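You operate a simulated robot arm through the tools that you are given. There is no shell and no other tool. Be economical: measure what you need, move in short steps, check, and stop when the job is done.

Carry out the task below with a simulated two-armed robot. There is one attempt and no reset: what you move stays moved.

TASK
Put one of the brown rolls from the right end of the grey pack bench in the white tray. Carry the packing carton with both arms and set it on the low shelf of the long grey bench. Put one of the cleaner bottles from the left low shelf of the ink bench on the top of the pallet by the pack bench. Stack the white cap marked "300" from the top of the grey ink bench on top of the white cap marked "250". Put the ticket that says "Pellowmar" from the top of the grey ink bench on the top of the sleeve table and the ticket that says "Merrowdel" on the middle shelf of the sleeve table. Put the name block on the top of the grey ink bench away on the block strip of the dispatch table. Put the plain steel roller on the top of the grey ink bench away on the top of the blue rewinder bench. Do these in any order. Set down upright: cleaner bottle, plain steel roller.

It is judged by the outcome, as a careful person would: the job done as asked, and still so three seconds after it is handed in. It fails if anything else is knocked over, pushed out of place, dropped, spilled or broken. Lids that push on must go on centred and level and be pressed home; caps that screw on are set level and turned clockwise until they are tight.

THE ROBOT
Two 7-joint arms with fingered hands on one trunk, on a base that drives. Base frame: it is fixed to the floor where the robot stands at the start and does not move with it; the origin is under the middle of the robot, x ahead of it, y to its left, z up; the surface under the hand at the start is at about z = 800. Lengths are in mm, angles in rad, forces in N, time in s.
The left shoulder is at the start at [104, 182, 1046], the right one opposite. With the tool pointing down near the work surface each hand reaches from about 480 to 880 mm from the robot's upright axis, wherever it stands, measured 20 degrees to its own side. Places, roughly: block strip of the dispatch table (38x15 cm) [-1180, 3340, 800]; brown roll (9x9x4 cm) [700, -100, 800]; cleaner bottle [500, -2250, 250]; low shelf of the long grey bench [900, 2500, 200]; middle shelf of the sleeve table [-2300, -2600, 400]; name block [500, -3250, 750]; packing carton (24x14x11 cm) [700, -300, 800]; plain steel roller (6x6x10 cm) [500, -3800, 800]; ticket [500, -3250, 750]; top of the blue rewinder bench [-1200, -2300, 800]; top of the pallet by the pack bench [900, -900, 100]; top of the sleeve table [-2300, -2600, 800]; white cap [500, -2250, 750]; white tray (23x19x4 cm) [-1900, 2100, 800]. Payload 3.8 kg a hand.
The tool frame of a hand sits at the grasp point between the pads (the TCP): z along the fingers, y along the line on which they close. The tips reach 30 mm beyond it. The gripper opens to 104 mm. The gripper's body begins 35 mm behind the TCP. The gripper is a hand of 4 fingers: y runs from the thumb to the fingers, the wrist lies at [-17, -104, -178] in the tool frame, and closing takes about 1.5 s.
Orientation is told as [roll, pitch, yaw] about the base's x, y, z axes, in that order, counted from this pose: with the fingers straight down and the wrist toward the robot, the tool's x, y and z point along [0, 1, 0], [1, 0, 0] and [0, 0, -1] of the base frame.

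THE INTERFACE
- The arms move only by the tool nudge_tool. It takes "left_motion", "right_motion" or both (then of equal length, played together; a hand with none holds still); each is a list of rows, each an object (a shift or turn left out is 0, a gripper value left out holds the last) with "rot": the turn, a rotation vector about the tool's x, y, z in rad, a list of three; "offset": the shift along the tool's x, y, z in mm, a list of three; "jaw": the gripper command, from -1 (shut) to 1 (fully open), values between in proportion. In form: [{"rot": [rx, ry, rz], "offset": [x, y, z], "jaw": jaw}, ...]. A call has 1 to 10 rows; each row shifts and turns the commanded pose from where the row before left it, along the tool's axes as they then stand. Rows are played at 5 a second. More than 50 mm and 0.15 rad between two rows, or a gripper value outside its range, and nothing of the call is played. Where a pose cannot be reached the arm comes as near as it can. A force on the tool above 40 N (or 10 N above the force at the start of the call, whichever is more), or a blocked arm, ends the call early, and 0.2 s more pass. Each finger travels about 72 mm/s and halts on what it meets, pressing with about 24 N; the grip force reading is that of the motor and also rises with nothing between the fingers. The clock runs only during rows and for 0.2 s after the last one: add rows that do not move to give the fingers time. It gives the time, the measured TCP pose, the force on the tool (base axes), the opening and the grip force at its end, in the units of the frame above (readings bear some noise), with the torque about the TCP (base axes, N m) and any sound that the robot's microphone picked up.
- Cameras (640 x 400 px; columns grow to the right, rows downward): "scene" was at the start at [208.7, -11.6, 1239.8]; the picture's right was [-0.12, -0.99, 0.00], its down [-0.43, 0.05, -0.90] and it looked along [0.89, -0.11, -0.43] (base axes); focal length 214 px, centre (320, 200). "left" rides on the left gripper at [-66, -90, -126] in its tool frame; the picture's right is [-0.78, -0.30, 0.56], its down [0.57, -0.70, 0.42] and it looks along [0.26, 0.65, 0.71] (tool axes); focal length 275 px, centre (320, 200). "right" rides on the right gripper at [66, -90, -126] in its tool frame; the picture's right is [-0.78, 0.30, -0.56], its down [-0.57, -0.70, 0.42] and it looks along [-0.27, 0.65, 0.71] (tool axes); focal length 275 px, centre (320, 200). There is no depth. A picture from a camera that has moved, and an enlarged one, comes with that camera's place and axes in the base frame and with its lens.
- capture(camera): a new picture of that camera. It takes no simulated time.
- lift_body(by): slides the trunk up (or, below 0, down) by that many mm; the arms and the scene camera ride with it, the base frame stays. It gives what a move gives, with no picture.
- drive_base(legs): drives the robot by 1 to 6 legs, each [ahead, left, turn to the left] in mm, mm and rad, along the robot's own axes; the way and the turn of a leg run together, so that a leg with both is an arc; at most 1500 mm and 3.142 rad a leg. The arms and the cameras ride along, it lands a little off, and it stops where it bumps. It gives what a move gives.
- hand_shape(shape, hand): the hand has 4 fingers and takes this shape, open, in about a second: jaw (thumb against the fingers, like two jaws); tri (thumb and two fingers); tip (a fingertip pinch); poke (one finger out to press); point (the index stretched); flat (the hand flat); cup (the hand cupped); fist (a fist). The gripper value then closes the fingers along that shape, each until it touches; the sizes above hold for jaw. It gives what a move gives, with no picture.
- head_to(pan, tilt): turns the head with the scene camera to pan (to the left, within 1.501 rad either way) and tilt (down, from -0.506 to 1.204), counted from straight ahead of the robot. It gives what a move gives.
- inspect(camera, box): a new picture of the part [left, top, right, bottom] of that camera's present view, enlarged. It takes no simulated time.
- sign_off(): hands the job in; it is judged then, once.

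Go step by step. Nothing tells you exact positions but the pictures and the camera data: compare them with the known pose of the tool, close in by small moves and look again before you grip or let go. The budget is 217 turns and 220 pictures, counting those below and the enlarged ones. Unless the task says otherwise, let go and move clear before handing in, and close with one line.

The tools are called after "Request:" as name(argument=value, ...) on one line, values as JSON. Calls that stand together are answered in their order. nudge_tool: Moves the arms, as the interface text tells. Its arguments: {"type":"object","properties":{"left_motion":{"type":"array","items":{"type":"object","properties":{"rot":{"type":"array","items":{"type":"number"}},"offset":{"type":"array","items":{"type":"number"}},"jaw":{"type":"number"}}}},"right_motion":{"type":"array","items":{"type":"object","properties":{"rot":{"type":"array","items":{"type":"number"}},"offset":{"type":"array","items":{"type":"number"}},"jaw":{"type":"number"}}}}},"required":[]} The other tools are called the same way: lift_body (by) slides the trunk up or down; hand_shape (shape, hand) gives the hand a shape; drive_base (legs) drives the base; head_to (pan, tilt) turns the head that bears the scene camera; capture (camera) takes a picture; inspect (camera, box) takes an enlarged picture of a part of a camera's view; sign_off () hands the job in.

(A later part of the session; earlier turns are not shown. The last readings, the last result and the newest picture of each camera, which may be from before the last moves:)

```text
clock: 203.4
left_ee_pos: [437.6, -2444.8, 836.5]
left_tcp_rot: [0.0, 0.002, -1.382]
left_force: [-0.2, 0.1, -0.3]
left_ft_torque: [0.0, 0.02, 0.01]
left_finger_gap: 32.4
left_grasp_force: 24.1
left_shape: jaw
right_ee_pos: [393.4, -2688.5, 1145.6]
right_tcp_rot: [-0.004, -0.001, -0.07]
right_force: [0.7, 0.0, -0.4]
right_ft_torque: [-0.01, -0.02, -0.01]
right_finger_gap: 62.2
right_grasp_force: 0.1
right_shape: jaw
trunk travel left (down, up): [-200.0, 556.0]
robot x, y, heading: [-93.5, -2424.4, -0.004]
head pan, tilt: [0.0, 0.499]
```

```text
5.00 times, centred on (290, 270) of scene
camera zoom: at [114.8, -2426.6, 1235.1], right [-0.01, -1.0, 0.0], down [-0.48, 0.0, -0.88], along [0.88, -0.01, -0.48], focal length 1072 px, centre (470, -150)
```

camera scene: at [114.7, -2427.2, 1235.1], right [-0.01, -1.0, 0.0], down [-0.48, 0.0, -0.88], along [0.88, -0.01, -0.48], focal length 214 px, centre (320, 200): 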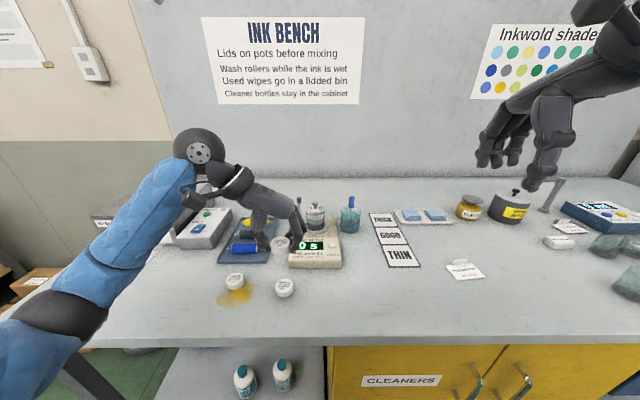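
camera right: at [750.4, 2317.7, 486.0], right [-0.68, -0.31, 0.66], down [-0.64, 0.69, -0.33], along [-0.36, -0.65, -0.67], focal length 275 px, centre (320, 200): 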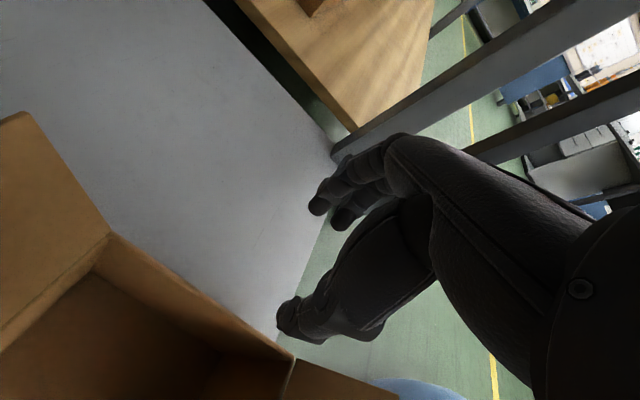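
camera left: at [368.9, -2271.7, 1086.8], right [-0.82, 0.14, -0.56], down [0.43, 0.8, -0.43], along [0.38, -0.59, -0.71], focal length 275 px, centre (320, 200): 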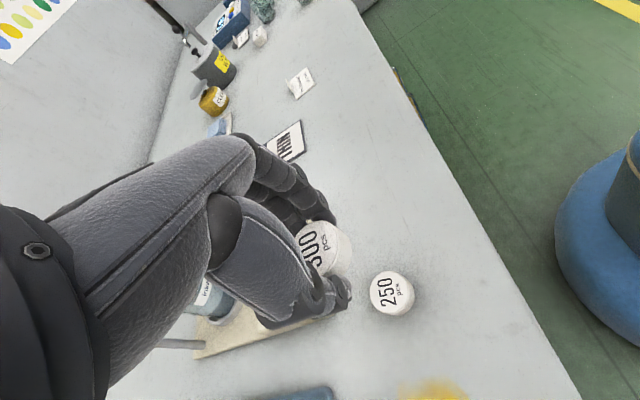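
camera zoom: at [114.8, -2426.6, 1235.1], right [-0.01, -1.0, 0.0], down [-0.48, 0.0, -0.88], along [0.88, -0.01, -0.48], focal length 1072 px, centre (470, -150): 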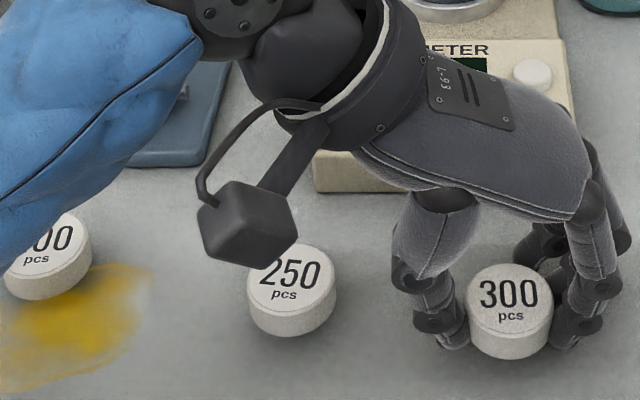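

Request:
nudge_tool(left_motion=[{"offset": [0, 0, 2]}, {"offset": [0, 0, 1]}, {}])

Request:
nudge_tool(left_motion=[{"jaw": -0.3}, {"jaw": -0.1}, {}, {}])

Request:
inspect(camera="scene", box=[270, 230, 390, 310])

```text
clock: 204.2
left_ee_pos: [439.2, -2444.5, 833.8]
left_tcp_rot: [0.0, -0.002, -1.382]
left_force: [-0.6, 1.3, 5.6]
left_ft_torque: [0.0, 0.03, -0.02]
left_finger_gap: 32.6
left_grasp_force: 23.7
left_shape: jaw
right_ee_pos: [393.5, -2689.2, 1145.9]
right_tcp_rot: [-0.003, -0.001, -0.069]
right_force: [0.4, -0.1, -1.1]
right_ft_torque: [0.01, -0.03, -0.02]
right_finger_gap: 62.2
right_grasp_force: 0.0
right_shape: jaw
trunk travel left (down, up): [-200.0, 556.0]
robot x, y, heading: [-93.8, -2426.1, -0.002]
head pan, tilt: [0.0, 0.499]
```

```text
clock: 205.2
left_ee_pos: [438.1, -2445.3, 832.2]
left_tcp_rot: [-0.002, 0.0, -1.383]
left_force: [0.8, -0.5, -0.6]
left_ft_torque: [-0.01, 0.01, 0.01]
left_finger_gap: 46.4
left_grasp_force: 0.0
left_shape: jaw
right_ee_pos: [393.6, -2689.8, 1145.3]
right_tcp_rot: [-0.003, 0.001, -0.069]
right_force: [-0.5, 0.9, 0.7]
right_ft_torque: [0.03, 0.03, -0.03]
right_finger_gap: 62.3
right_grasp_force: 0.1
right_shape: jaw
trunk travel left (down, up): [-200.0, 556.0]
robot x, y, heading: [-94.0, -2425.3, -0.006]
head pan, tilt: [0.0, 0.499]
```

```text
5.00 times, centred on (330, 270) of scene
camera zoom: at [114.7, -2426.6, 1235.1], right [-0.01, -1.0, 0.0], down [-0.48, 0.0, -0.88], along [0.88, -0.01, -0.48], focal length 1072 px, centre (270, -150)
```

zoom: 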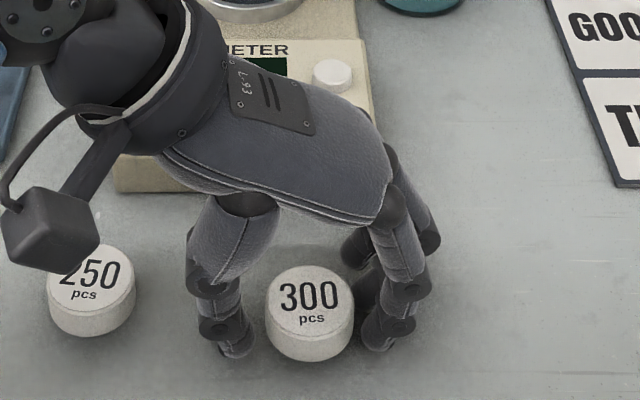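

Request:
nudge_tool(left_motion=[{"offset": [2, 1, -8]}, {"offset": [0, 0, -2]}, {"jaw": -1}, {}, {}, {}, {}, {"offset": [0, 0, -20]}, {"offset": [0, 0, -30]}, {}])

Request:
inspect(camera="scene", box=[270, 200, 390, 310])

Request:
inspect(camera="left", box=[270, 200, 430, 330])

```text
clock: 207.4
left_ee_pos: [439.8, -2446.9, 893.5]
left_tcp_rot: [-0.003, 0.001, -1.383]
left_force: [-0.2, 0.2, -0.3]
left_ft_torque: [-0.04, 0.01, 0.03]
left_finger_gap: 32.0
left_grasp_force: 23.8
left_shape: jaw
right_ee_pos: [393.7, -2689.7, 1145.0]
right_tcp_rot: [-0.003, -0.002, -0.071]
right_force: [-0.4, -0.3, 0.6]
right_ft_torque: [0.02, 0.02, -0.03]
right_finger_gap: 62.3
right_grasp_force: 0.0
right_shape: jaw
trunk travel left (down, up): [-200.0, 556.0]
robot x, y, heading: [-93.9, -2421.1, -0.007]
head pan, tilt: [0.0, 0.499]
```

```text
3.64 times, centred on (330, 255) of scene
camera zoom: at [114.9, -2426.6, 1235.0], right [-0.01, -1.0, 0.0], down [-0.48, 0.0, -0.88], along [0.88, -0.01, -0.48], focal length 780 px, centre (284, 0)
```

zoom: 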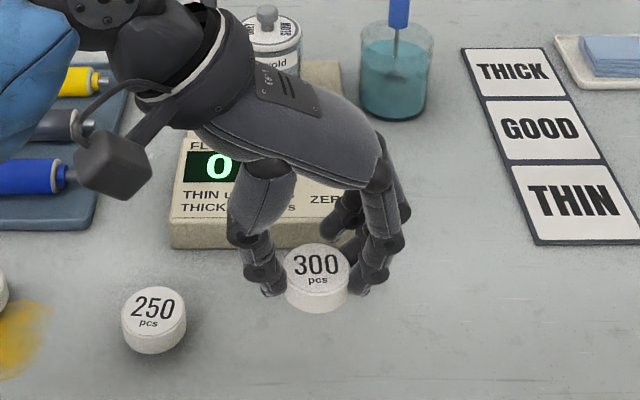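

```text
3.08 times, centred on (350, 265) of left
camera zoom: at [356.9, -2370.6, 1020.5], right [-0.82, 0.14, -0.55], down [0.43, 0.8, -0.43], along [0.38, -0.59, -0.71], focal length 847 px, centre (228, 0)
```

zoom: 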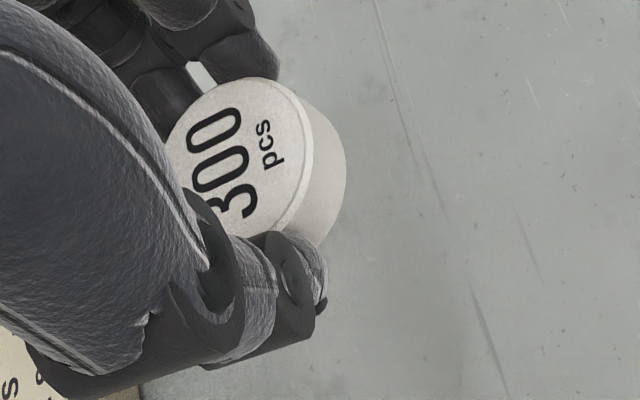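

Request:
nudge_tool(left_motion=[{"offset": [10, -32, 0]}, {"offset": [10, -32, 0]}, {"offset": [10, -32, 0]}, {}])

Request:
inspect(camera="scene", box=[210, 210, 350, 310])

Request:
inspect(camera="left", box=[270, 200, 430, 330])

```text
clock: 208.4
left_ee_pos: [450.4, -2346.4, 895.8]
left_tcp_rot: [-0.003, -0.001, -1.381]
left_force: [-0.7, -0.3, 0.9]
left_ft_torque: [0.01, 0.0, -0.03]
left_finger_gap: 32.1
left_grasp_force: 24.0
left_shape: jaw
right_ee_pos: [393.9, -2687.9, 1144.7]
right_tcp_rot: [-0.003, 0.001, -0.069]
right_force: [-0.2, 0.1, -0.8]
right_ft_torque: [0.01, -0.01, -0.02]
right_finger_gap: 62.7
right_grasp_force: 0.1
right_shape: jaw
trunk travel left (down, up): [-200.0, 556.0]
robot x, y, heading: [-92.3, -2424.3, -0.007]
head pan, tilt: [0.0, 0.499]
```

```text
4.00 times, centred on (280, 260) of scene
camera zoom: at [114.8, -2426.7, 1235.1], right [-0.01, -1.0, 0.0], down [-0.48, 0.0, -0.88], along [0.88, -0.01, -0.48], focal length 858 px, centre (480, -40)
```

zoom: 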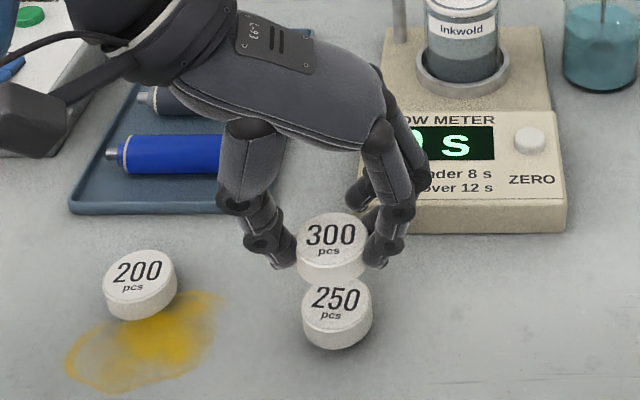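

```text
3.08 times, centred on (350, 265) of left
camera zoom: at [367.6, -2271.1, 1021.7], right [-0.82, 0.15, -0.56], down [0.43, 0.8, -0.43], along [0.38, -0.59, -0.71], focal length 847 px, centre (228, 0)
```

zoom: 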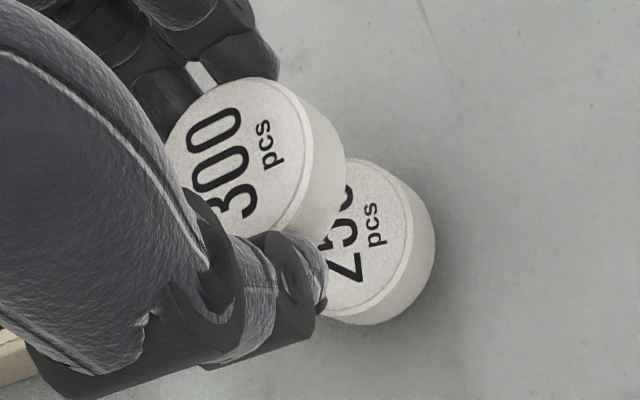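

Request:
nudge_tool(left_motion=[{"offset": [1.8, -2.2, 0]}, {"offset": [0, 0, 12]}, {"offset": [0, 0, 10]}, {}])

Request:
nudge_tool(left_motion=[{"offset": [0, 0, 2]}, {"offset": [0, 0, 1]}, {}])

Request:
inspect(camera="scene", box=[240, 240, 320, 300])

```text
clock: 209.4
left_ee_pos: [452.9, -2344.4, 871.8]
left_tcp_rot: [-0.001, 0.0, -1.38]
left_force: [0.1, -0.8, -0.4]
left_ft_torque: [0.02, -0.01, -0.01]
left_finger_gap: 32.0
left_grasp_force: 23.8
left_shape: jaw
right_ee_pos: [394.7, -2689.6, 1145.6]
right_tcp_rot: [-0.005, 0.0, -0.07]
right_force: [0.4, 0.0, -0.5]
right_ft_torque: [-0.02, 0.01, -0.02]
right_finger_gap: 62.4
right_grasp_force: 0.1
right_shape: jaw
trunk travel left (down, up): [-200.0, 556.0]
robot x, y, heading: [-97.6, -2427.0, -0.003]
head pan, tilt: [0.0, 0.499]
```

```text
clock: 210.2
left_ee_pos: [452.7, -2344.1, 868.9]
left_tcp_rot: [-0.002, 0.001, -1.381]
left_force: [-0.9, 0.0, -0.5]
left_ft_torque: [0.01, -0.01, -0.01]
left_finger_gap: 31.9
left_grasp_force: 23.6
left_shape: jaw
right_ee_pos: [394.1, -2689.4, 1144.6]
right_tcp_rot: [-0.004, 0.0, -0.071]
right_force: [0.7, -0.3, -0.5]
right_ft_torque: [0.01, 0.0, 0.04]
right_finger_gap: 62.1
right_grasp_force: 0.0
right_shape: jaw
trunk travel left (down, up): [-200.0, 556.0]
robot x, y, heading: [-93.8, -2424.7, -0.004]
head pan, tilt: [0.0, 0.499]
```

```text
6.67 times, centred on (280, 270) of scene
camera zoom: at [114.8, -2426.6, 1235.1], right [-0.01, -1.0, 0.0], down [-0.48, 0.0, -0.88], along [0.88, -0.01, -0.48], focal length 1430 px, centre (587, -267)
```

zoom: 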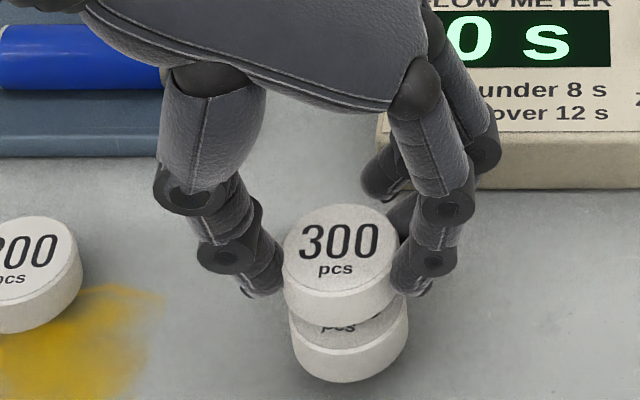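

Request:
nudge_tool(left_motion=[{"offset": [0, 0, 1.5]}, {"offset": [0, 0, 1.5]}, {}])

Request:
nudge_tool(left_motion=[{"offset": [0, 0, 1]}, {"offset": [0, 0, 1]}, {}])

Request:
inspect(camera="scene", box=[240, 240, 320, 300])

```text
clock: 211.0
left_ee_pos: [453.5, -2345.5, 867.7]
left_tcp_rot: [0.0, -0.003, -1.382]
left_force: [0.3, -0.5, 12.0]
left_ft_torque: [-0.08, 0.01, -0.01]
left_finger_gap: 32.3
left_grasp_force: 24.3
left_shape: jaw
right_ee_pos: [393.6, -2688.6, 1146.3]
right_tcp_rot: [-0.004, -0.001, -0.071]
right_force: [-0.2, 0.4, 0.9]
right_ft_torque: [0.0, -0.01, 0.03]
right_finger_gap: 62.4
right_grasp_force: 0.1
right_shape: jaw
trunk travel left (down, up): [-200.0, 556.0]
robot x, y, heading: [-94.3, -2425.0, -0.003]
head pan, tilt: [0.0, 0.499]
```

```text
clock: 211.8
left_ee_pos: [452.7, -2345.1, 866.7]
left_tcp_rot: [0.003, -0.004, -1.38]
left_force: [1.9, 1.3, 25.4]
left_ft_torque: [-0.1, -0.06, 0.0]
left_finger_gap: 33.3
left_grasp_force: 23.9
left_shape: jaw
right_ee_pos: [393.6, -2689.0, 1146.6]
right_tcp_rot: [-0.003, -0.001, -0.069]
right_force: [0.1, 0.4, -0.3]
right_ft_torque: [-0.02, 0.01, 0.0]
right_finger_gap: 62.2
right_grasp_force: 0.1
right_shape: jaw
trunk travel left (down, up): [-200.0, 556.0]
robot x, y, heading: [-95.1, -2425.5, -0.007]
head pan, tilt: [0.0, 0.499]
```

```text
6.67 times, centred on (280, 270) of scene
camera zoom: at [112.8, -2426.8, 1235.7], right [-0.01, -1.0, 0.0], down [-0.48, 0.0, -0.88], along [0.88, -0.01, -0.48], focal length 1430 px, centre (587, -267)
```

zoom: 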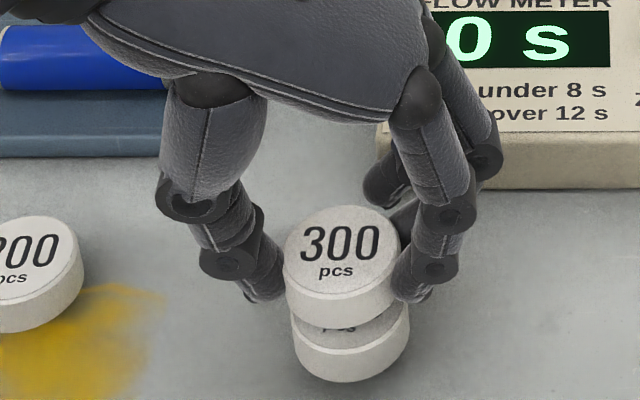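

Caps are in contact and aligned. Unload slightly and open slowly.

Request:
nudge_tool(left_motion=[{"offset": [0, 0, -1.5]}, {"jaw": -0.3}, {"jaw": -0.2}, {"jaw": 0.0}, {"jaw": 0.3}, {}, {}])

Request:
inspect(camera="scene", box=[240, 240, 320, 300])

Request:
inspect(camera="left", box=[270, 200, 430, 330])

```text
clock: 213.4
left_ee_pos: [452.5, -2345.3, 864.6]
left_tcp_rot: [-0.002, 0.0, -1.382]
left_force: [0.8, 0.9, 0.6]
left_ft_torque: [0.02, -0.01, 0.0]
left_finger_gap: 67.0
left_grasp_force: 0.1
left_shape: jaw
right_ee_pos: [394.6, -2689.6, 1144.9]
right_tcp_rot: [-0.003, 0.0, -0.07]
right_force: [1.2, -1.9, -0.6]
right_ft_torque: [-0.03, -0.02, -0.01]
right_finger_gap: 62.4
right_grasp_force: 0.1
right_shape: jaw
trunk travel left (down, up): [-200.0, 556.0]
robot x, y, heading: [-96.1, -2424.3, -0.002]
head pan, tilt: [0.0, 0.499]
```

```text
6.67 times, centred on (280, 270) of scene
camera zoom: at [114.7, -2426.6, 1235.1], right [-0.01, -1.0, 0.0], down [-0.48, 0.0, -0.88], along [0.88, -0.01, -0.48], focal length 1430 px, centre (587, -267)
```

zoom: 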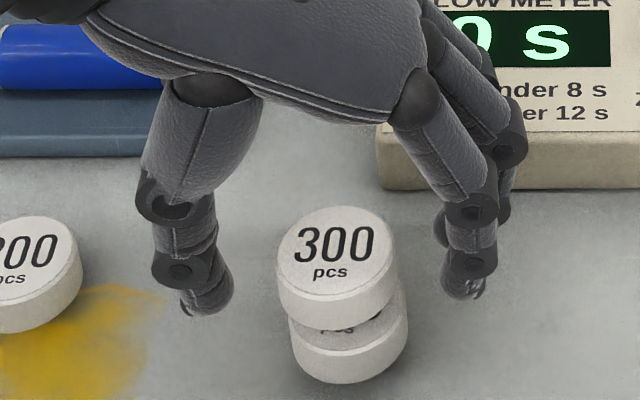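

```text
3.08 times, centred on (350, 265) of left
camera zoom: at [370.3, -2268.2, 991.3], right [-0.82, 0.14, -0.56], down [0.43, 0.8, -0.43], along [0.38, -0.59, -0.71], focal length 847 px, centre (228, 0)
```

zoom: 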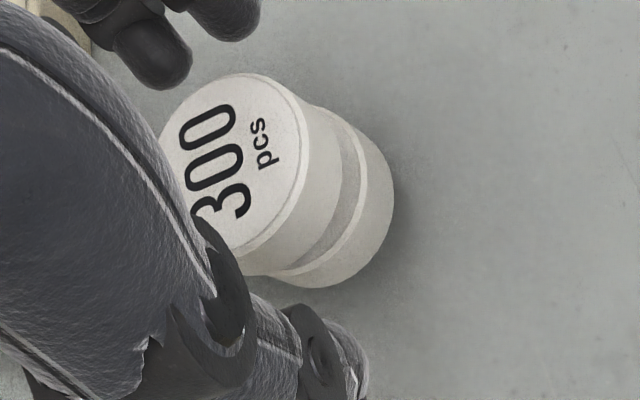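

The 300 cap sits on the 250 (within a few mm). Withdraw upward.

Request:
nudge_tool(left_motion=[{"offset": [0, 0, -15]}, {"offset": [0, 0, -25]}, {"offset": [0, 0, -40]}, {"offset": [0, 0, -40]}, {"offset": [0, 0, -40]}, {"offset": [0, 0, -40]}, {}])

Request:
inspect(camera="scene", box=[220, 210, 340, 310])

Request:
inspect(camera="left", box=[300, 200, 460, 330])

```text
clock: 215.0
left_ee_pos: [454.0, -2343.1, 1064.9]
left_tcp_rot: [-0.002, -0.002, -1.381]
left_force: [0.7, 0.8, -0.3]
left_ft_torque: [-0.03, 0.01, 0.0]
left_finger_gap: 67.1
left_grasp_force: 0.0
left_shape: jaw
right_ee_pos: [395.0, -2688.8, 1144.6]
right_tcp_rot: [-0.004, 0.001, -0.069]
right_force: [-0.2, 1.5, 0.5]
right_ft_torque: [-0.01, -0.04, 0.0]
right_finger_gap: 62.3
right_grasp_force: 0.1
right_shape: jaw
trunk travel left (down, up): [-200.0, 556.0]
robot x, y, heading: [-93.0, -2426.3, -0.001]
head pan, tilt: [0.0, 0.499]
```

```text
4.00 times, centred on (280, 260) of scene
camera zoom: at [115.0, -2426.5, 1235.0], right [-0.01, -1.0, 0.0], down [-0.48, 0.0, -0.88], along [0.88, -0.01, -0.48], focal length 858 px, centre (480, -40)
```

zoom: 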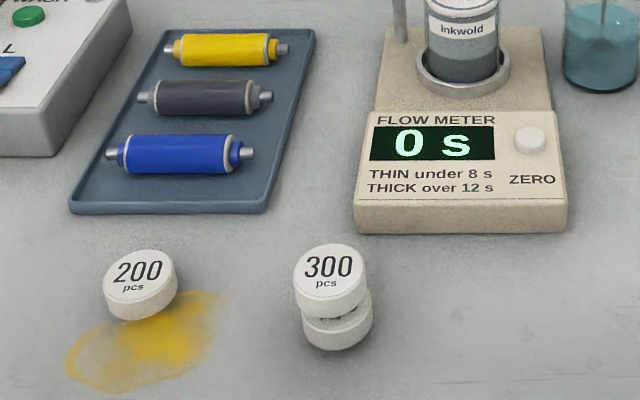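

```text
3.08 times, centred on (380, 265) of left
camera zoom: at [370.4, -2267.1, 1192.3], right [-0.82, 0.14, -0.55], down [0.43, 0.8, -0.43], along [0.38, -0.59, -0.71], focal length 847 px, centre (135, 0)
```

zoom: 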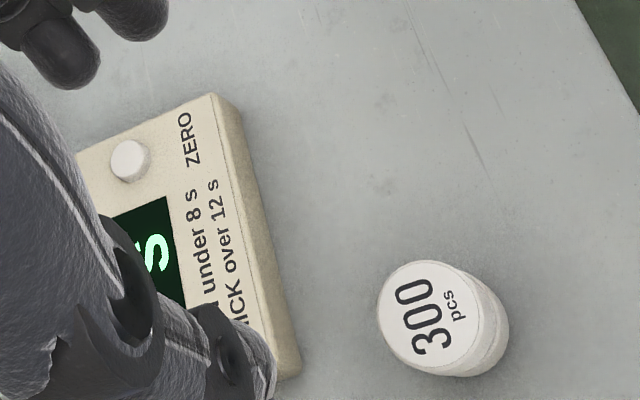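

Cap stack is good. Next, the cleaner bottle: back off, unwind the left hand, lower the trunk and look at the shelf.

Request:
drive_base(legs=[[-240, 155, 0]])

Request:
nudge_tool(left_motion=[{"rot": [0, 0, -0.15], "jaw": 1}, {"rot": [0, 0, -0.15]}, {"rot": [0, 0, -0.15]}, {"rot": [0, 0, -0.15]}, {"rot": [0, 0, -0.15]}, {"rot": [0, 0, -0.15]}, {"rot": [0, 0, -0.15]}, {"rot": [0, 0, -0.15]}, {"rot": [0, 0, -0.15]}, {"rot": [0, 0, -0.03]}])

Request:
lift_body(by=-195)

Request:
head_to(pan=0.1, tilt=0.6)

Request:
capture(camera="scene")

```text
clock: 217.0
left_ee_pos: [210.5, -2186.0, 1065.5]
left_tcp_rot: [-0.001, -0.002, -1.379]
left_force: [-1.0, -0.2, -0.3]
left_ft_torque: [-0.01, -0.01, -0.01]
left_finger_gap: 66.9
left_grasp_force: 0.1
left_shape: jaw
right_ee_pos: [152.9, -2531.5, 1145.4]
right_tcp_rot: [-0.002, 0.001, -0.063]
right_force: [0.0, 0.2, -0.3]
right_ft_torque: [-0.01, -0.01, -0.01]
right_finger_gap: 62.4
right_grasp_force: 0.1
right_shape: jaw
trunk travel left (down, up): [-200.0, 556.0]
robot x, y, heading: [-335.6, -2270.1, 0.004]
head pan, tilt: [0.0, 0.499]
```

```text
clock: 219.2
left_ee_pos: [211.2, -2187.1, 1066.3]
left_tcp_rot: [0.0, 0.002, 0.004]
left_force: [-0.3, 0.7, 0.9]
left_ft_torque: [0.03, -0.01, 0.0]
left_finger_gap: 103.6
left_grasp_force: 0.0
left_shape: jaw
right_ee_pos: [153.3, -2533.5, 1144.9]
right_tcp_rot: [-0.004, 0.002, -0.064]
right_force: [-0.7, 0.2, 0.1]
right_ft_torque: [0.01, 0.01, 0.01]
right_finger_gap: 62.6
right_grasp_force: 0.0
right_shape: jaw
trunk travel left (down, up): [-200.0, 556.0]
robot x, y, heading: [-331.6, -2272.5, -0.002]
head pan, tilt: [0.0, 0.499]
```

```text
clock: 221.3
left_ee_pos: [209.2, -2187.4, 871.9]
left_tcp_rot: [0.0, 0.001, 0.004]
left_force: [0.1, -1.4, 0.3]
left_ft_torque: [-0.02, -0.02, 0.02]
left_finger_gap: 103.8
left_grasp_force: 0.1
left_shape: jaw
right_ee_pos: [153.3, -2530.9, 949.6]
right_tcp_rot: [-0.004, -0.001, -0.065]
right_force: [-0.3, -0.6, 0.9]
right_ft_torque: [0.03, 0.0, -0.01]
right_finger_gap: 62.3
right_grasp_force: 0.1
right_shape: jaw
trunk travel left (down, up): [-5.0, 751.0]
robot x, y, heading: [-335.5, -2274.3, 0.001]
head pan, tilt: [0.0, 0.499]
```

```text
clock: 222.0
left_ee_pos: [209.7, -2187.5, 870.3]
left_tcp_rot: [-0.001, 0.002, 0.005]
left_force: [0.0, -0.3, 0.5]
left_ft_torque: [0.02, 0.0, 0.01]
left_finger_gap: 103.4
left_grasp_force: 0.0
left_shape: jaw
right_ee_pos: [153.8, -2533.3, 949.2]
right_tcp_rot: [-0.003, 0.001, -0.065]
right_force: [0.3, -0.1, 0.4]
right_ft_torque: [0.01, -0.01, 0.02]
right_finger_gap: 62.5
right_grasp_force: 0.0
right_shape: jaw
trunk travel left (down, up): [-5.0, 751.0]
robot x, y, heading: [-336.5, -2268.1, 0.002]
head pan, tilt: [0.099, 0.6]
```

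```text
133 pictures are left
camera scene: at [-13.0, -2263.2, 1018.7], right [0.1, -1.0, 0.0], down [-0.56, -0.06, -0.83], along [0.82, 0.08, -0.56], focal length 214 px, centre (320, 200)
```

scene: 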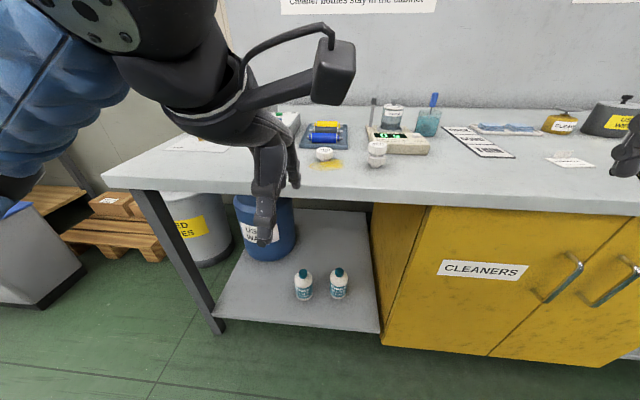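

Bottle axis ≈(452,−2155), its top z≈410, bench edge x≈330. Lower the left hand in front of the bench to cap height, then ease in.

Request:
nudge_tool(left_motion=[{"offset": [5, 0, 48]}, {"offset": [5, 0, 48]}, {"offset": [5, 0, 48]}, {"offset": [5, 0, 48]}, {"offset": [5, 0, 48]}, {"offset": [5, 0, 48]}, {"offset": [2, 0, 48]}, {"offset": [0, 0, 48]}, {"offset": [0, 0, 48]}, {}])

Request:
capture(camera="left")

```text
clock: 224.2
left_ee_pos: [211.5, -2151.1, 437.4]
left_tcp_rot: [0.002, 0.001, 0.005]
left_force: [-0.5, 0.2, 0.6]
left_ft_torque: [0.02, 0.02, -0.02]
left_finger_gap: 104.0
left_grasp_force: 0.1
left_shape: jaw
right_ee_pos: [153.3, -2532.1, 950.1]
right_tcp_rot: [-0.004, 0.001, -0.065]
right_force: [0.3, -0.2, 0.2]
right_ft_torque: [0.0, 0.02, 0.01]
right_finger_gap: 62.3
right_grasp_force: 0.1
right_shape: jaw
trunk travel left (down, up): [-5.0, 751.0]
robot x, y, heading: [-332.1, -2270.3, -0.003]
head pan, tilt: [0.099, 0.6]
```

```text
132 pictures are left
camera left: at [120.4, -2218.0, 564.0], right [-0.29, -0.78, -0.56], down [-0.7, 0.57, -0.42], along [0.65, 0.27, -0.72], focal length 275 px, centre (320, 200)
```

left: 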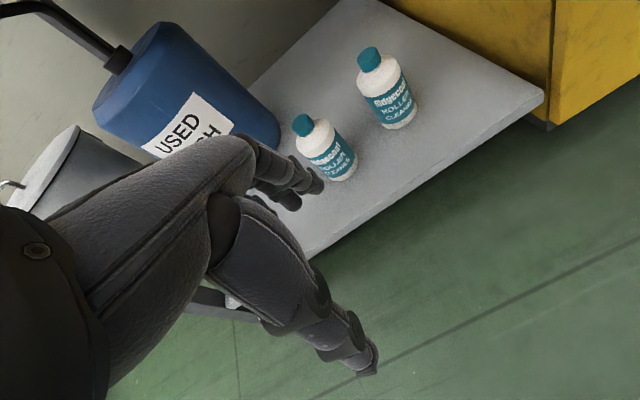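

Request:
nudge_tool(left_motion=[{"offset": [0, 0, -20]}, {}])

Request:
drive_base(legs=[[160, 0, 0]])

Request:
capture(camera="left")

```text
clock: 224.8
left_ee_pos: [210.5, -2153.0, 457.6]
left_tcp_rot: [-0.001, 0.001, 0.004]
left_force: [-0.8, 0.0, 0.4]
left_ft_torque: [-0.01, 0.02, 0.01]
left_finger_gap: 103.8
left_grasp_force: 0.0
left_shape: jaw
right_ee_pos: [153.5, -2532.2, 950.3]
right_tcp_rot: [-0.004, 0.002, -0.066]
right_force: [-0.9, 0.6, 0.7]
right_ft_torque: [0.0, 0.01, 0.0]
right_finger_gap: 62.3
right_grasp_force: 0.1
right_shape: jaw
trunk travel left (down, up): [-5.0, 751.0]
robot x, y, heading: [-336.7, -2272.2, 0.003]
head pan, tilt: [0.099, 0.6]
```

```text
clock: 226.2
left_ee_pos: [369.8, -2153.4, 457.6]
left_tcp_rot: [-0.001, 0.001, 0.004]
left_force: [0.0, 0.5, 0.2]
left_ft_torque: [0.0, 0.0, 0.04]
left_finger_gap: 103.8
left_grasp_force: 0.1
left_shape: jaw
right_ee_pos: [313.1, -2533.3, 950.2]
right_tcp_rot: [-0.003, 0.002, -0.064]
right_force: [-0.1, 0.3, 1.1]
right_ft_torque: [-0.02, 0.0, -0.04]
right_finger_gap: 62.2
right_grasp_force: 0.0
right_shape: jaw
trunk travel left (down, up): [-5.0, 751.0]
robot x, y, heading: [-178.2, -2268.7, 0.001]
head pan, tilt: [0.099, 0.6]
```

```text
131 pictures are left
camera left: at [279.0, -2219.5, 584.8], right [-0.3, -0.78, -0.56], down [-0.7, 0.57, -0.42], along [0.65, 0.27, -0.72], focal length 275 px, centre (320, 200)
```

left: 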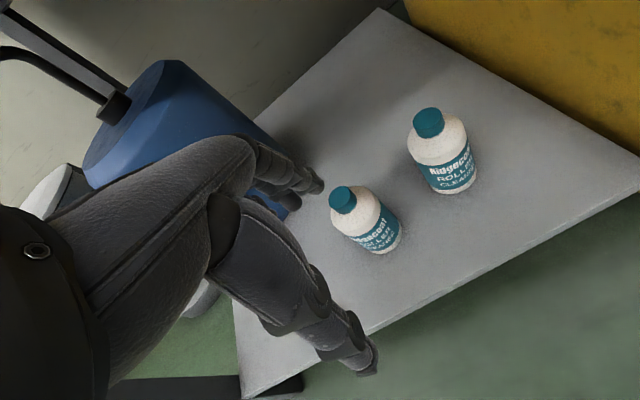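

Request:
drive_base(legs=[[100, 0, 0]])

Request:
capture(camera="left")

```text
clock: 227.3
left_ee_pos: [472.0, -2152.3, 457.8]
left_tcp_rot: [-0.003, 0.004, 0.004]
left_force: [-0.2, 0.2, 0.0]
left_ft_torque: [0.01, -0.01, 0.01]
left_finger_gap: 103.6
left_grasp_force: 0.1
left_shape: jaw
right_ee_pos: [416.1, -2533.8, 949.6]
right_tcp_rot: [-0.004, 0.003, -0.065]
right_force: [-0.3, -0.3, 0.4]
right_ft_torque: [-0.01, -0.01, 0.0]
right_finger_gap: 62.5
right_grasp_force: 0.1
right_shape: jaw
trunk travel left (down, up): [-5.0, 751.0]
robot x, y, heading: [-70.4, -2272.9, -0.004]
head pan, tilt: [0.099, 0.6]
```

```text
130 pictures are left
camera left: at [381.2, -2219.6, 584.8], right [-0.3, -0.78, -0.56], down [-0.7, 0.57, -0.42], along [0.65, 0.27, -0.72], focal length 275 px, centre (320, 200)
```

left: 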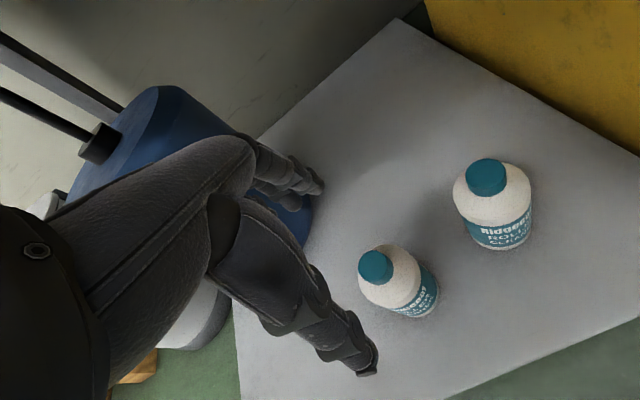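

Triangulated: cap top at (505,−2147,309). Align over it and descend.

Request:
nudge_tool(left_motion=[{"offset": [5, 33, 0]}, {"offset": [0, 0, 40]}, {"offset": [0, 0, 40]}, {}])

Request:
capture(camera="left")

```text
clock: 228.3
left_ee_pos: [506.5, -2149.2, 377.7]
left_tcp_rot: [-0.001, 0.001, 0.004]
left_force: [-0.3, -0.8, -0.8]
left_ft_torque: [0.0, 0.02, -0.02]
left_finger_gap: 104.0
left_grasp_force: 0.0
left_shape: jaw
right_ee_pos: [415.4, -2532.0, 950.5]
right_tcp_rot: [-0.003, 0.0, -0.064]
right_force: [0.6, 0.2, -0.3]
right_ft_torque: [-0.01, 0.01, -0.03]
right_finger_gap: 61.8
right_grasp_force: 0.0
right_shape: jaw
trunk travel left (down, up): [-5.0, 751.0]
robot x, y, heading: [-72.2, -2269.7, -0.002]
head pan, tilt: [0.099, 0.6]
```

```text
129 pictures are left
camera left: at [415.7, -2215.6, 504.6], right [-0.3, -0.78, -0.56], down [-0.7, 0.57, -0.42], along [0.65, 0.27, -0.72], focal length 275 px, centre (320, 200)
```

left: 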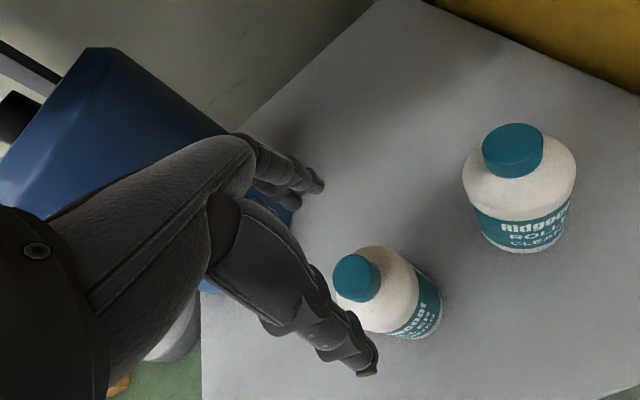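

Request:
nudge_tool(left_motion=[{"offset": [2, 0, 35]}, {"offset": [0, 0, 30]}, {"offset": [0, 0, 20]}, {"offset": [0, 0, 10]}, {}])

Request:
capture(camera="left")

```text
clock: 229.5
left_ee_pos: [504.2, -2145.6, 284.1]
left_tcp_rot: [-0.001, 0.003, 0.001]
left_force: [-0.8, -0.2, -1.0]
left_ft_torque: [0.02, 0.0, -0.02]
left_finger_gap: 103.6
left_grasp_force: 0.0
left_shape: jaw
right_ee_pos: [414.5, -2533.1, 949.0]
right_tcp_rot: [-0.004, 0.002, -0.065]
right_force: [0.3, -1.3, -0.6]
right_ft_torque: [-0.02, 0.02, -0.01]
right_finger_gap: 62.1
right_grasp_force: 0.2
right_shape: jaw
trunk travel left (down, up): [-5.0, 751.0]
robot x, y, heading: [-74.3, -2271.5, -0.001]
head pan, tilt: [0.099, 0.6]
```

```text
128 pictures are left
camera left: at [413.9, -2212.9, 410.5], right [-0.3, -0.78, -0.56], down [-0.7, 0.57, -0.42], along [0.65, 0.27, -0.72], focal length 275 px, centre (320, 200)
```

left: 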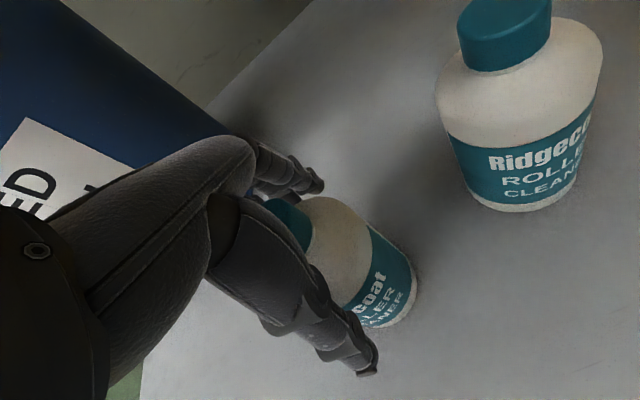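

Request:
nudge_tool(left_motion=[{"offset": [0, 0, 2], "jaw": 0.2}, {"jaw": -1}, {}, {}, {}, {}, {}, {}])

Request:
capture(camera="left")

```text
clock: 231.3
left_ee_pos: [504.0, -2145.4, 280.7]
left_tcp_rot: [-0.002, 0.005, 0.004]
left_force: [-0.5, 1.0, -0.3]
left_ft_torque: [0.0, -0.01, -0.01]
left_finger_gap: 61.6
left_grasp_force: 24.0
left_shape: jaw
right_ee_pos: [415.2, -2531.9, 950.6]
right_tcp_rot: [-0.003, 0.001, -0.064]
right_force: [0.2, -0.3, 0.0]
right_ft_torque: [-0.03, 0.02, 0.01]
right_finger_gap: 62.4
right_grasp_force: 0.1
right_shape: jaw
trunk travel left (down, up): [-5.0, 751.0]
robot x, y, heading: [-71.1, -2273.0, 0.002]
head pan, tilt: [0.099, 0.6]
```

```text
127 pictures are left
camera left: at [413.7, -2212.3, 408.1], right [-0.3, -0.78, -0.56], down [-0.7, 0.57, -0.42], along [0.65, 0.27, -0.72], focal length 275 px, centre (320, 200)
```

left: 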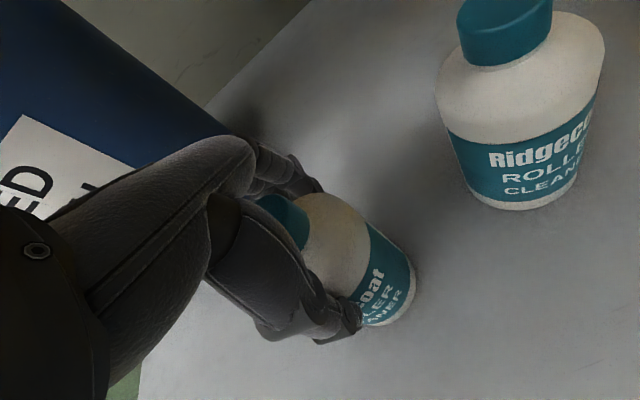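

Bottle gripped at its body (61.6 mm). Lift, then back out.

Request:
nudge_tool(left_motion=[{"offset": [0, 0, -10]}, {"offset": [0, 0, -20]}, {"offset": [0, 0, -30]}, {"offset": [0, 0, -30]}, {"offset": [0, 0, -30]}, {}])

Request:
capture(camera="left")

Request:
drive_base(legs=[[-430, 0, 0]])

Request:
capture(camera="scene")

```text
clock: 232.7
left_ee_pos: [505.9, -2145.8, 400.1]
left_tcp_rot: [-0.001, 0.004, 0.002]
left_force: [0.4, -0.3, -3.6]
left_ft_torque: [-0.01, 0.01, -0.01]
left_finger_gap: 61.4
left_grasp_force: 23.5
left_shape: jaw
right_ee_pos: [415.4, -2532.7, 950.5]
right_tcp_rot: [-0.003, 0.0, -0.066]
right_force: [0.5, -0.6, 0.7]
right_ft_torque: [0.0, 0.0, 0.03]
right_finger_gap: 62.5
right_grasp_force: 0.0
right_shape: jaw
trunk travel left (down, up): [-5.0, 751.0]
robot x, y, heading: [-76.5, -2272.8, -0.002]
head pan, tilt: [0.099, 0.6]
```

```text
126 pictures are left
camera left: at [415.1, -2213.0, 527.4], right [-0.3, -0.78, -0.56], down [-0.7, 0.57, -0.42], along [0.65, 0.27, -0.72], focal length 275 px, centre (320, 200)
```

left: 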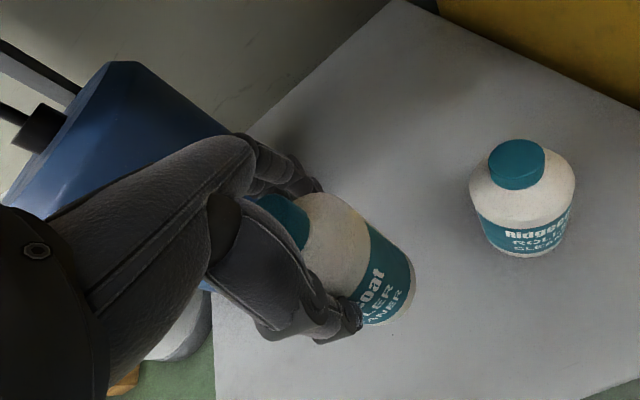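

```text
clock: 235.3
left_ee_pos: [79.1, -2147.0, 400.3]
left_tcp_rot: [-0.001, 0.003, -0.002]
left_force: [-0.7, 0.2, -4.5]
left_ft_torque: [-0.02, -0.04, -0.02]
left_finger_gap: 61.5
left_grasp_force: 23.9
left_shape: jaw
right_ee_pos: [-10.9, -2533.6, 950.7]
right_tcp_rot: [-0.004, 0.002, -0.07]
right_force: [0.6, 0.1, 0.6]
right_ft_torque: [-0.02, 0.02, 0.0]
right_finger_gap: 62.5
right_grasp_force: 0.0
right_shape: jaw
trunk travel left (down, up): [-5.0, 751.0]
robot x, y, heading: [-500.1, -2274.7, -0.006]
head pan, tilt: [0.099, 0.6]
```

```text
125 pictures are left
camera scene: at [-177.4, -2263.4, 1018.6], right [0.09, -1.0, 0.0], down [-0.56, -0.05, -0.82], along [0.82, 0.08, -0.57], focal length 214 px, centre (320, 200)
```

scene: 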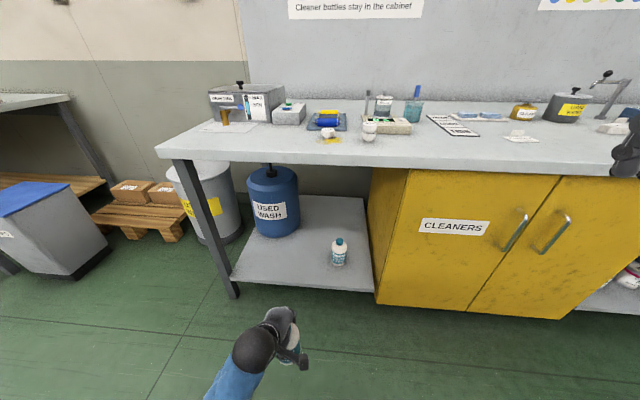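

Bottle is held upright. Drive over to the pallet and look at its top from near.

Request:
drive_base(legs=[[0, 1020, 0], [640, 0, 0]])

Request:
head_to(pan=0.15, tilt=0.75)

Request:
capture(camera="scene")

Request:
capture(camera="left")

```text
clock: 243.7
left_ee_pos: [690.4, -1095.1, 399.8]
left_tcp_rot: [-0.001, 0.003, 0.043]
left_force: [-0.6, -0.3, -3.8]
left_ft_torque: [-0.01, 0.02, 0.01]
left_finger_gap: 61.6
left_grasp_force: 24.2
left_shape: jaw
right_ee_pos: [615.5, -1486.5, 949.4]
right_tcp_rot: [-0.004, 0.002, -0.024]
right_force: [-0.5, 0.3, -0.2]
right_ft_torque: [0.02, 0.03, -0.02]
right_finger_gap: 62.1
right_grasp_force: 0.1
right_shape: jaw
trunk travel left (down, up): [-5.0, 751.0]
robot x, y, heading: [114.5, -1247.0, 0.038]
head pan, tilt: [0.099, 0.6]
```

```text
clock: 244.4
left_ee_pos: [689.2, -1095.1, 400.4]
left_tcp_rot: [-0.002, 0.003, 0.044]
left_force: [-0.3, 0.0, -4.7]
left_ft_torque: [0.01, -0.01, 0.0]
left_finger_gap: 61.4
left_grasp_force: 23.9
left_shape: jaw
right_ee_pos: [615.8, -1486.5, 950.9]
right_tcp_rot: [-0.002, 0.002, -0.024]
right_force: [0.5, 0.4, 0.5]
right_ft_torque: [0.01, -0.01, -0.01]
right_finger_gap: 62.4
right_grasp_force: 0.0
right_shape: jaw
trunk travel left (down, up): [-5.0, 751.0]
robot x, y, heading: [115.8, -1242.7, 0.044]
head pan, tilt: [0.15, 0.75]
```

```text
124 pictures are left
camera scene: at [432.3, -1219.8, 1005.8], right [0.19, -0.98, 0.0], down [-0.67, -0.13, -0.73], along [0.72, 0.14, -0.68], focal length 214 px, centre (320, 200)
```

scene: 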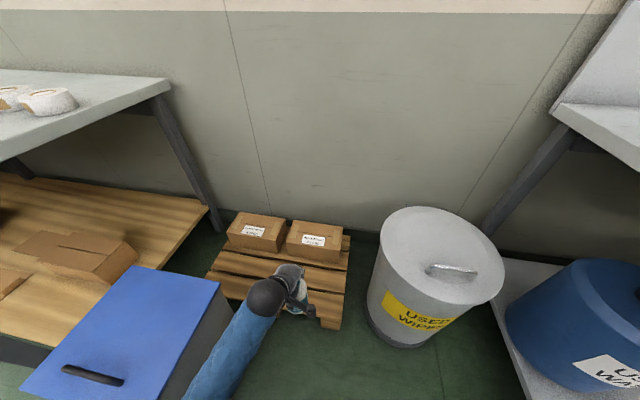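

```text
123 pictures are left
camera left: at [602.3, -1165.9, 527.0], right [-0.26, -0.79, -0.56], down [-0.73, 0.54, -0.42], along [0.63, 0.29, -0.72], focal length 275 px, centre (320, 200)
```

left: 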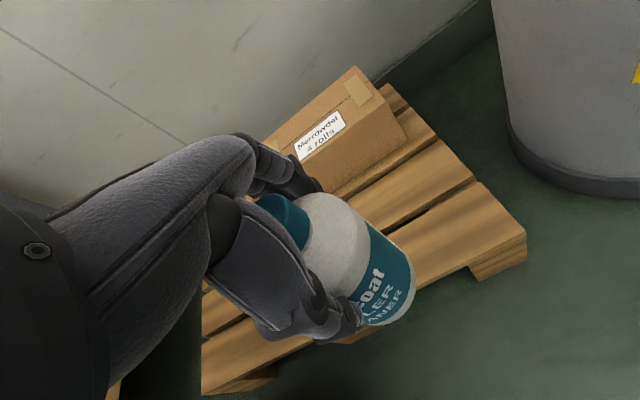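

Front plank spans x≈719–812 at z≈120. Move the bottle over its middle (x≈767) and lower in stages.

Request:
drive_base(legs=[[78, 0, 0]])

Request:
nudge_tool(left_motion=[{"offset": [0, 0, 40]}, {"offset": [0, 0, 40]}, {"offset": [0, 0, 40]}, {}])

Request:
capture(camera="left")

Request:
capture(camera="scene")

```text
clock: 245.4
left_ee_pos: [771.8, -1093.0, 399.4]
left_tcp_rot: [-0.001, 0.005, 0.044]
left_force: [0.0, 0.4, -2.8]
left_ft_torque: [-0.02, 0.04, 0.0]
left_finger_gap: 61.4
left_grasp_force: 24.3
left_shape: jaw
right_ee_pos: [699.0, -1482.4, 950.2]
right_tcp_rot: [-0.004, 0.002, -0.023]
right_force: [0.8, 0.6, -1.1]
right_ft_torque: [0.01, -0.01, 0.03]
right_finger_gap: 62.2
right_grasp_force: 0.0
right_shape: jaw
trunk travel left (down, up): [-5.0, 751.0]
robot x, y, heading: [199.1, -1239.2, 0.039]
head pan, tilt: [0.15, 0.75]
```

```text
clock: 246.4
left_ee_pos: [772.8, -1094.7, 282.4]
left_tcp_rot: [0.002, 0.004, 0.044]
left_force: [-0.4, -0.1, -3.5]
left_ft_torque: [0.0, 0.03, 0.02]
left_finger_gap: 61.5
left_grasp_force: 23.9
left_shape: jaw
right_ee_pos: [698.1, -1482.3, 950.0]
right_tcp_rot: [-0.002, 0.002, -0.025]
right_force: [0.4, -0.9, 0.3]
right_ft_torque: [0.0, -0.02, -0.02]
right_finger_gap: 62.4
right_grasp_force: 0.1
right_shape: jaw
trunk travel left (down, up): [-5.0, 751.0]
robot x, y, heading: [201.3, -1240.2, 0.041]
head pan, tilt: [0.15, 0.75]
```

```text
122 pictures are left
camera left: at [684.6, -1163.9, 408.6], right [-0.26, -0.79, -0.56], down [-0.73, 0.54, -0.42], along [0.63, 0.29, -0.72], focal length 275 px, centre (320, 200)
```

left: 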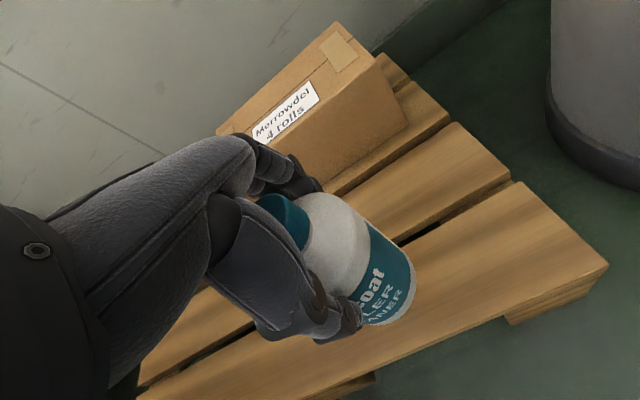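

```text
121 pictures are left
camera scene: at [514.7, -1216.6, 1005.7], right [0.19, -0.98, 0.0], down [-0.67, -0.13, -0.73], along [0.72, 0.14, -0.68], focal length 214 px, centre (320, 200)
```

scene: 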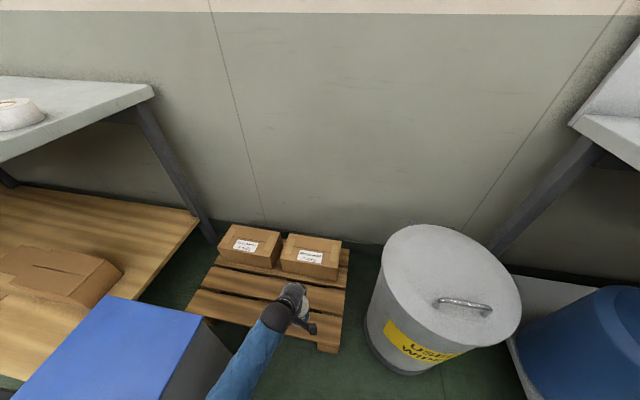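

Request:
nudge_tool(left_motion=[{"offset": [0, -3, 15]}, {"offset": [0, 0, 10]}, {}])

Request:
nudge_tool(left_motion=[{"offset": [0, 0, 5]}, {"offset": [0, 0, 5]}, {"offset": [0, 0, 5]}, {}])

Request:
inspect(camera="scene", box=[220, 240, 380, 360])

```text
clock: 247.2
left_ee_pos: [769.2, -1091.1, 256.4]
left_tcp_rot: [-0.002, 0.002, 0.043]
left_force: [0.2, 0.2, -4.2]
left_ft_torque: [0.01, 0.05, -0.02]
left_finger_gap: 61.6
left_grasp_force: 24.3
left_shape: jaw
right_ee_pos: [698.5, -1483.6, 951.0]
right_tcp_rot: [-0.002, 0.002, -0.024]
right_force: [0.2, -0.8, 0.3]
right_ft_torque: [0.0, -0.02, 0.02]
right_finger_gap: 62.5
right_grasp_force: 0.0
right_shape: jaw
trunk travel left (down, up): [-5.0, 751.0]
robot x, y, heading: [198.9, -1240.3, 0.041]
head pan, tilt: [0.15, 0.75]
```

```text
clock: 248.2
left_ee_pos: [770.0, -1094.0, 241.5]
left_tcp_rot: [-0.004, 0.005, 0.043]
left_force: [-0.1, -0.1, -3.5]
left_ft_torque: [0.01, 0.04, 0.0]
left_finger_gap: 61.6
left_grasp_force: 24.1
left_shape: jaw
right_ee_pos: [698.0, -1482.8, 950.1]
right_tcp_rot: [-0.004, 0.001, -0.024]
right_force: [-0.3, 0.1, -0.4]
right_ft_torque: [0.01, -0.01, -0.02]
right_finger_gap: 62.1
right_grasp_force: 0.0
right_shape: jaw
trunk travel left (down, up): [-5.0, 751.0]
robot x, y, heading: [195.9, -1239.6, 0.041]
head pan, tilt: [0.15, 0.75]
```

```text
3.33 times, centred on (300, 300) of scene
camera zoom: at [514.7, -1216.6, 1005.7], right [0.19, -0.98, 0.0], down [-0.67, -0.13, -0.73], along [0.72, 0.14, -0.68], focal length 715 px, centre (387, -133)
```

zoom: 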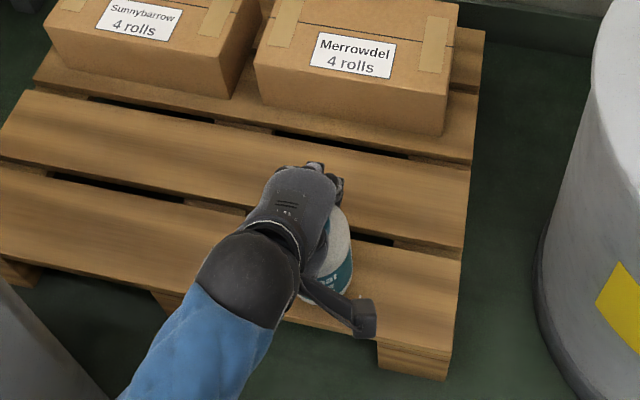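

Request:
nudge_tool(left_motion=[{"offset": [0, 0, 4]}, {"offset": [0, 0, 4]}, {}])

Request:
nudge_tool(left_motion=[{"offset": [0, 0, 3]}, {"offset": [0, 0, 3]}, {}])

Request:
nudge_tool(left_motion=[{"offset": [0, 0, 3]}, {"offset": [0, 0, 2]}, {}])

```text
clock: 249.1
left_ee_pos: [770.1, -1093.5, 230.9]
left_tcp_rot: [0.001, 0.003, 0.042]
left_force: [-0.1, 1.0, -3.9]
left_ft_torque: [-0.02, -0.02, 0.03]
left_finger_gap: 61.5
left_grasp_force: 23.4
left_shape: jaw
right_ee_pos: [698.2, -1482.4, 949.7]
right_tcp_rot: [-0.004, 0.002, -0.026]
right_force: [0.3, -0.3, 0.0]
right_ft_torque: [0.01, 0.01, 0.0]
right_finger_gap: 62.3
right_grasp_force: 0.0
right_shape: jaw
trunk travel left (down, up): [-5.0, 751.0]
robot x, y, heading: [200.7, -1240.3, 0.042]
head pan, tilt: [0.15, 0.75]
```

```text
clock: 249.8
left_ee_pos: [771.0, -1093.9, 230.4]
left_tcp_rot: [-0.002, -0.004, 0.043]
left_force: [-4.3, 0.1, 18.7]
left_ft_torque: [0.01, 0.23, 0.02]
left_finger_gap: 61.0
left_grasp_force: 23.9
left_shape: jaw
right_ee_pos: [697.4, -1483.2, 951.4]
right_tcp_rot: [-0.004, 0.0, -0.024]
right_force: [0.4, 0.6, -0.2]
right_ft_torque: [-0.01, -0.03, 0.02]
right_finger_gap: 62.3
right_grasp_force: 0.0
right_shape: jaw
trunk travel left (down, up): [-5.0, 751.0]
robot x, y, heading: [198.6, -1242.0, 0.044]
head pan, tilt: [0.15, 0.75]
```

```text
clock: 250.7
left_ee_pos: [771.1, -1095.2, 225.9]
left_tcp_rot: [-0.002, -0.007, 0.045]
left_force: [-2.1, 2.8, 33.3]
left_ft_torque: [0.05, 0.13, 0.07]
left_finger_gap: 60.0
left_grasp_force: 24.0
left_shape: jaw
right_ee_pos: [695.2, -1482.4, 951.8]
right_tcp_rot: [-0.002, -0.002, -0.023]
right_force: [0.5, -0.4, -0.9]
right_ft_torque: [-0.02, 0.0, 0.01]
right_finger_gap: 62.4
right_grasp_force: 0.0
right_shape: jaw
trunk travel left (down, up): [-5.0, 751.0]
robot x, y, heading: [200.5, -1242.6, 0.039]
head pan, tilt: [0.15, 0.75]
```

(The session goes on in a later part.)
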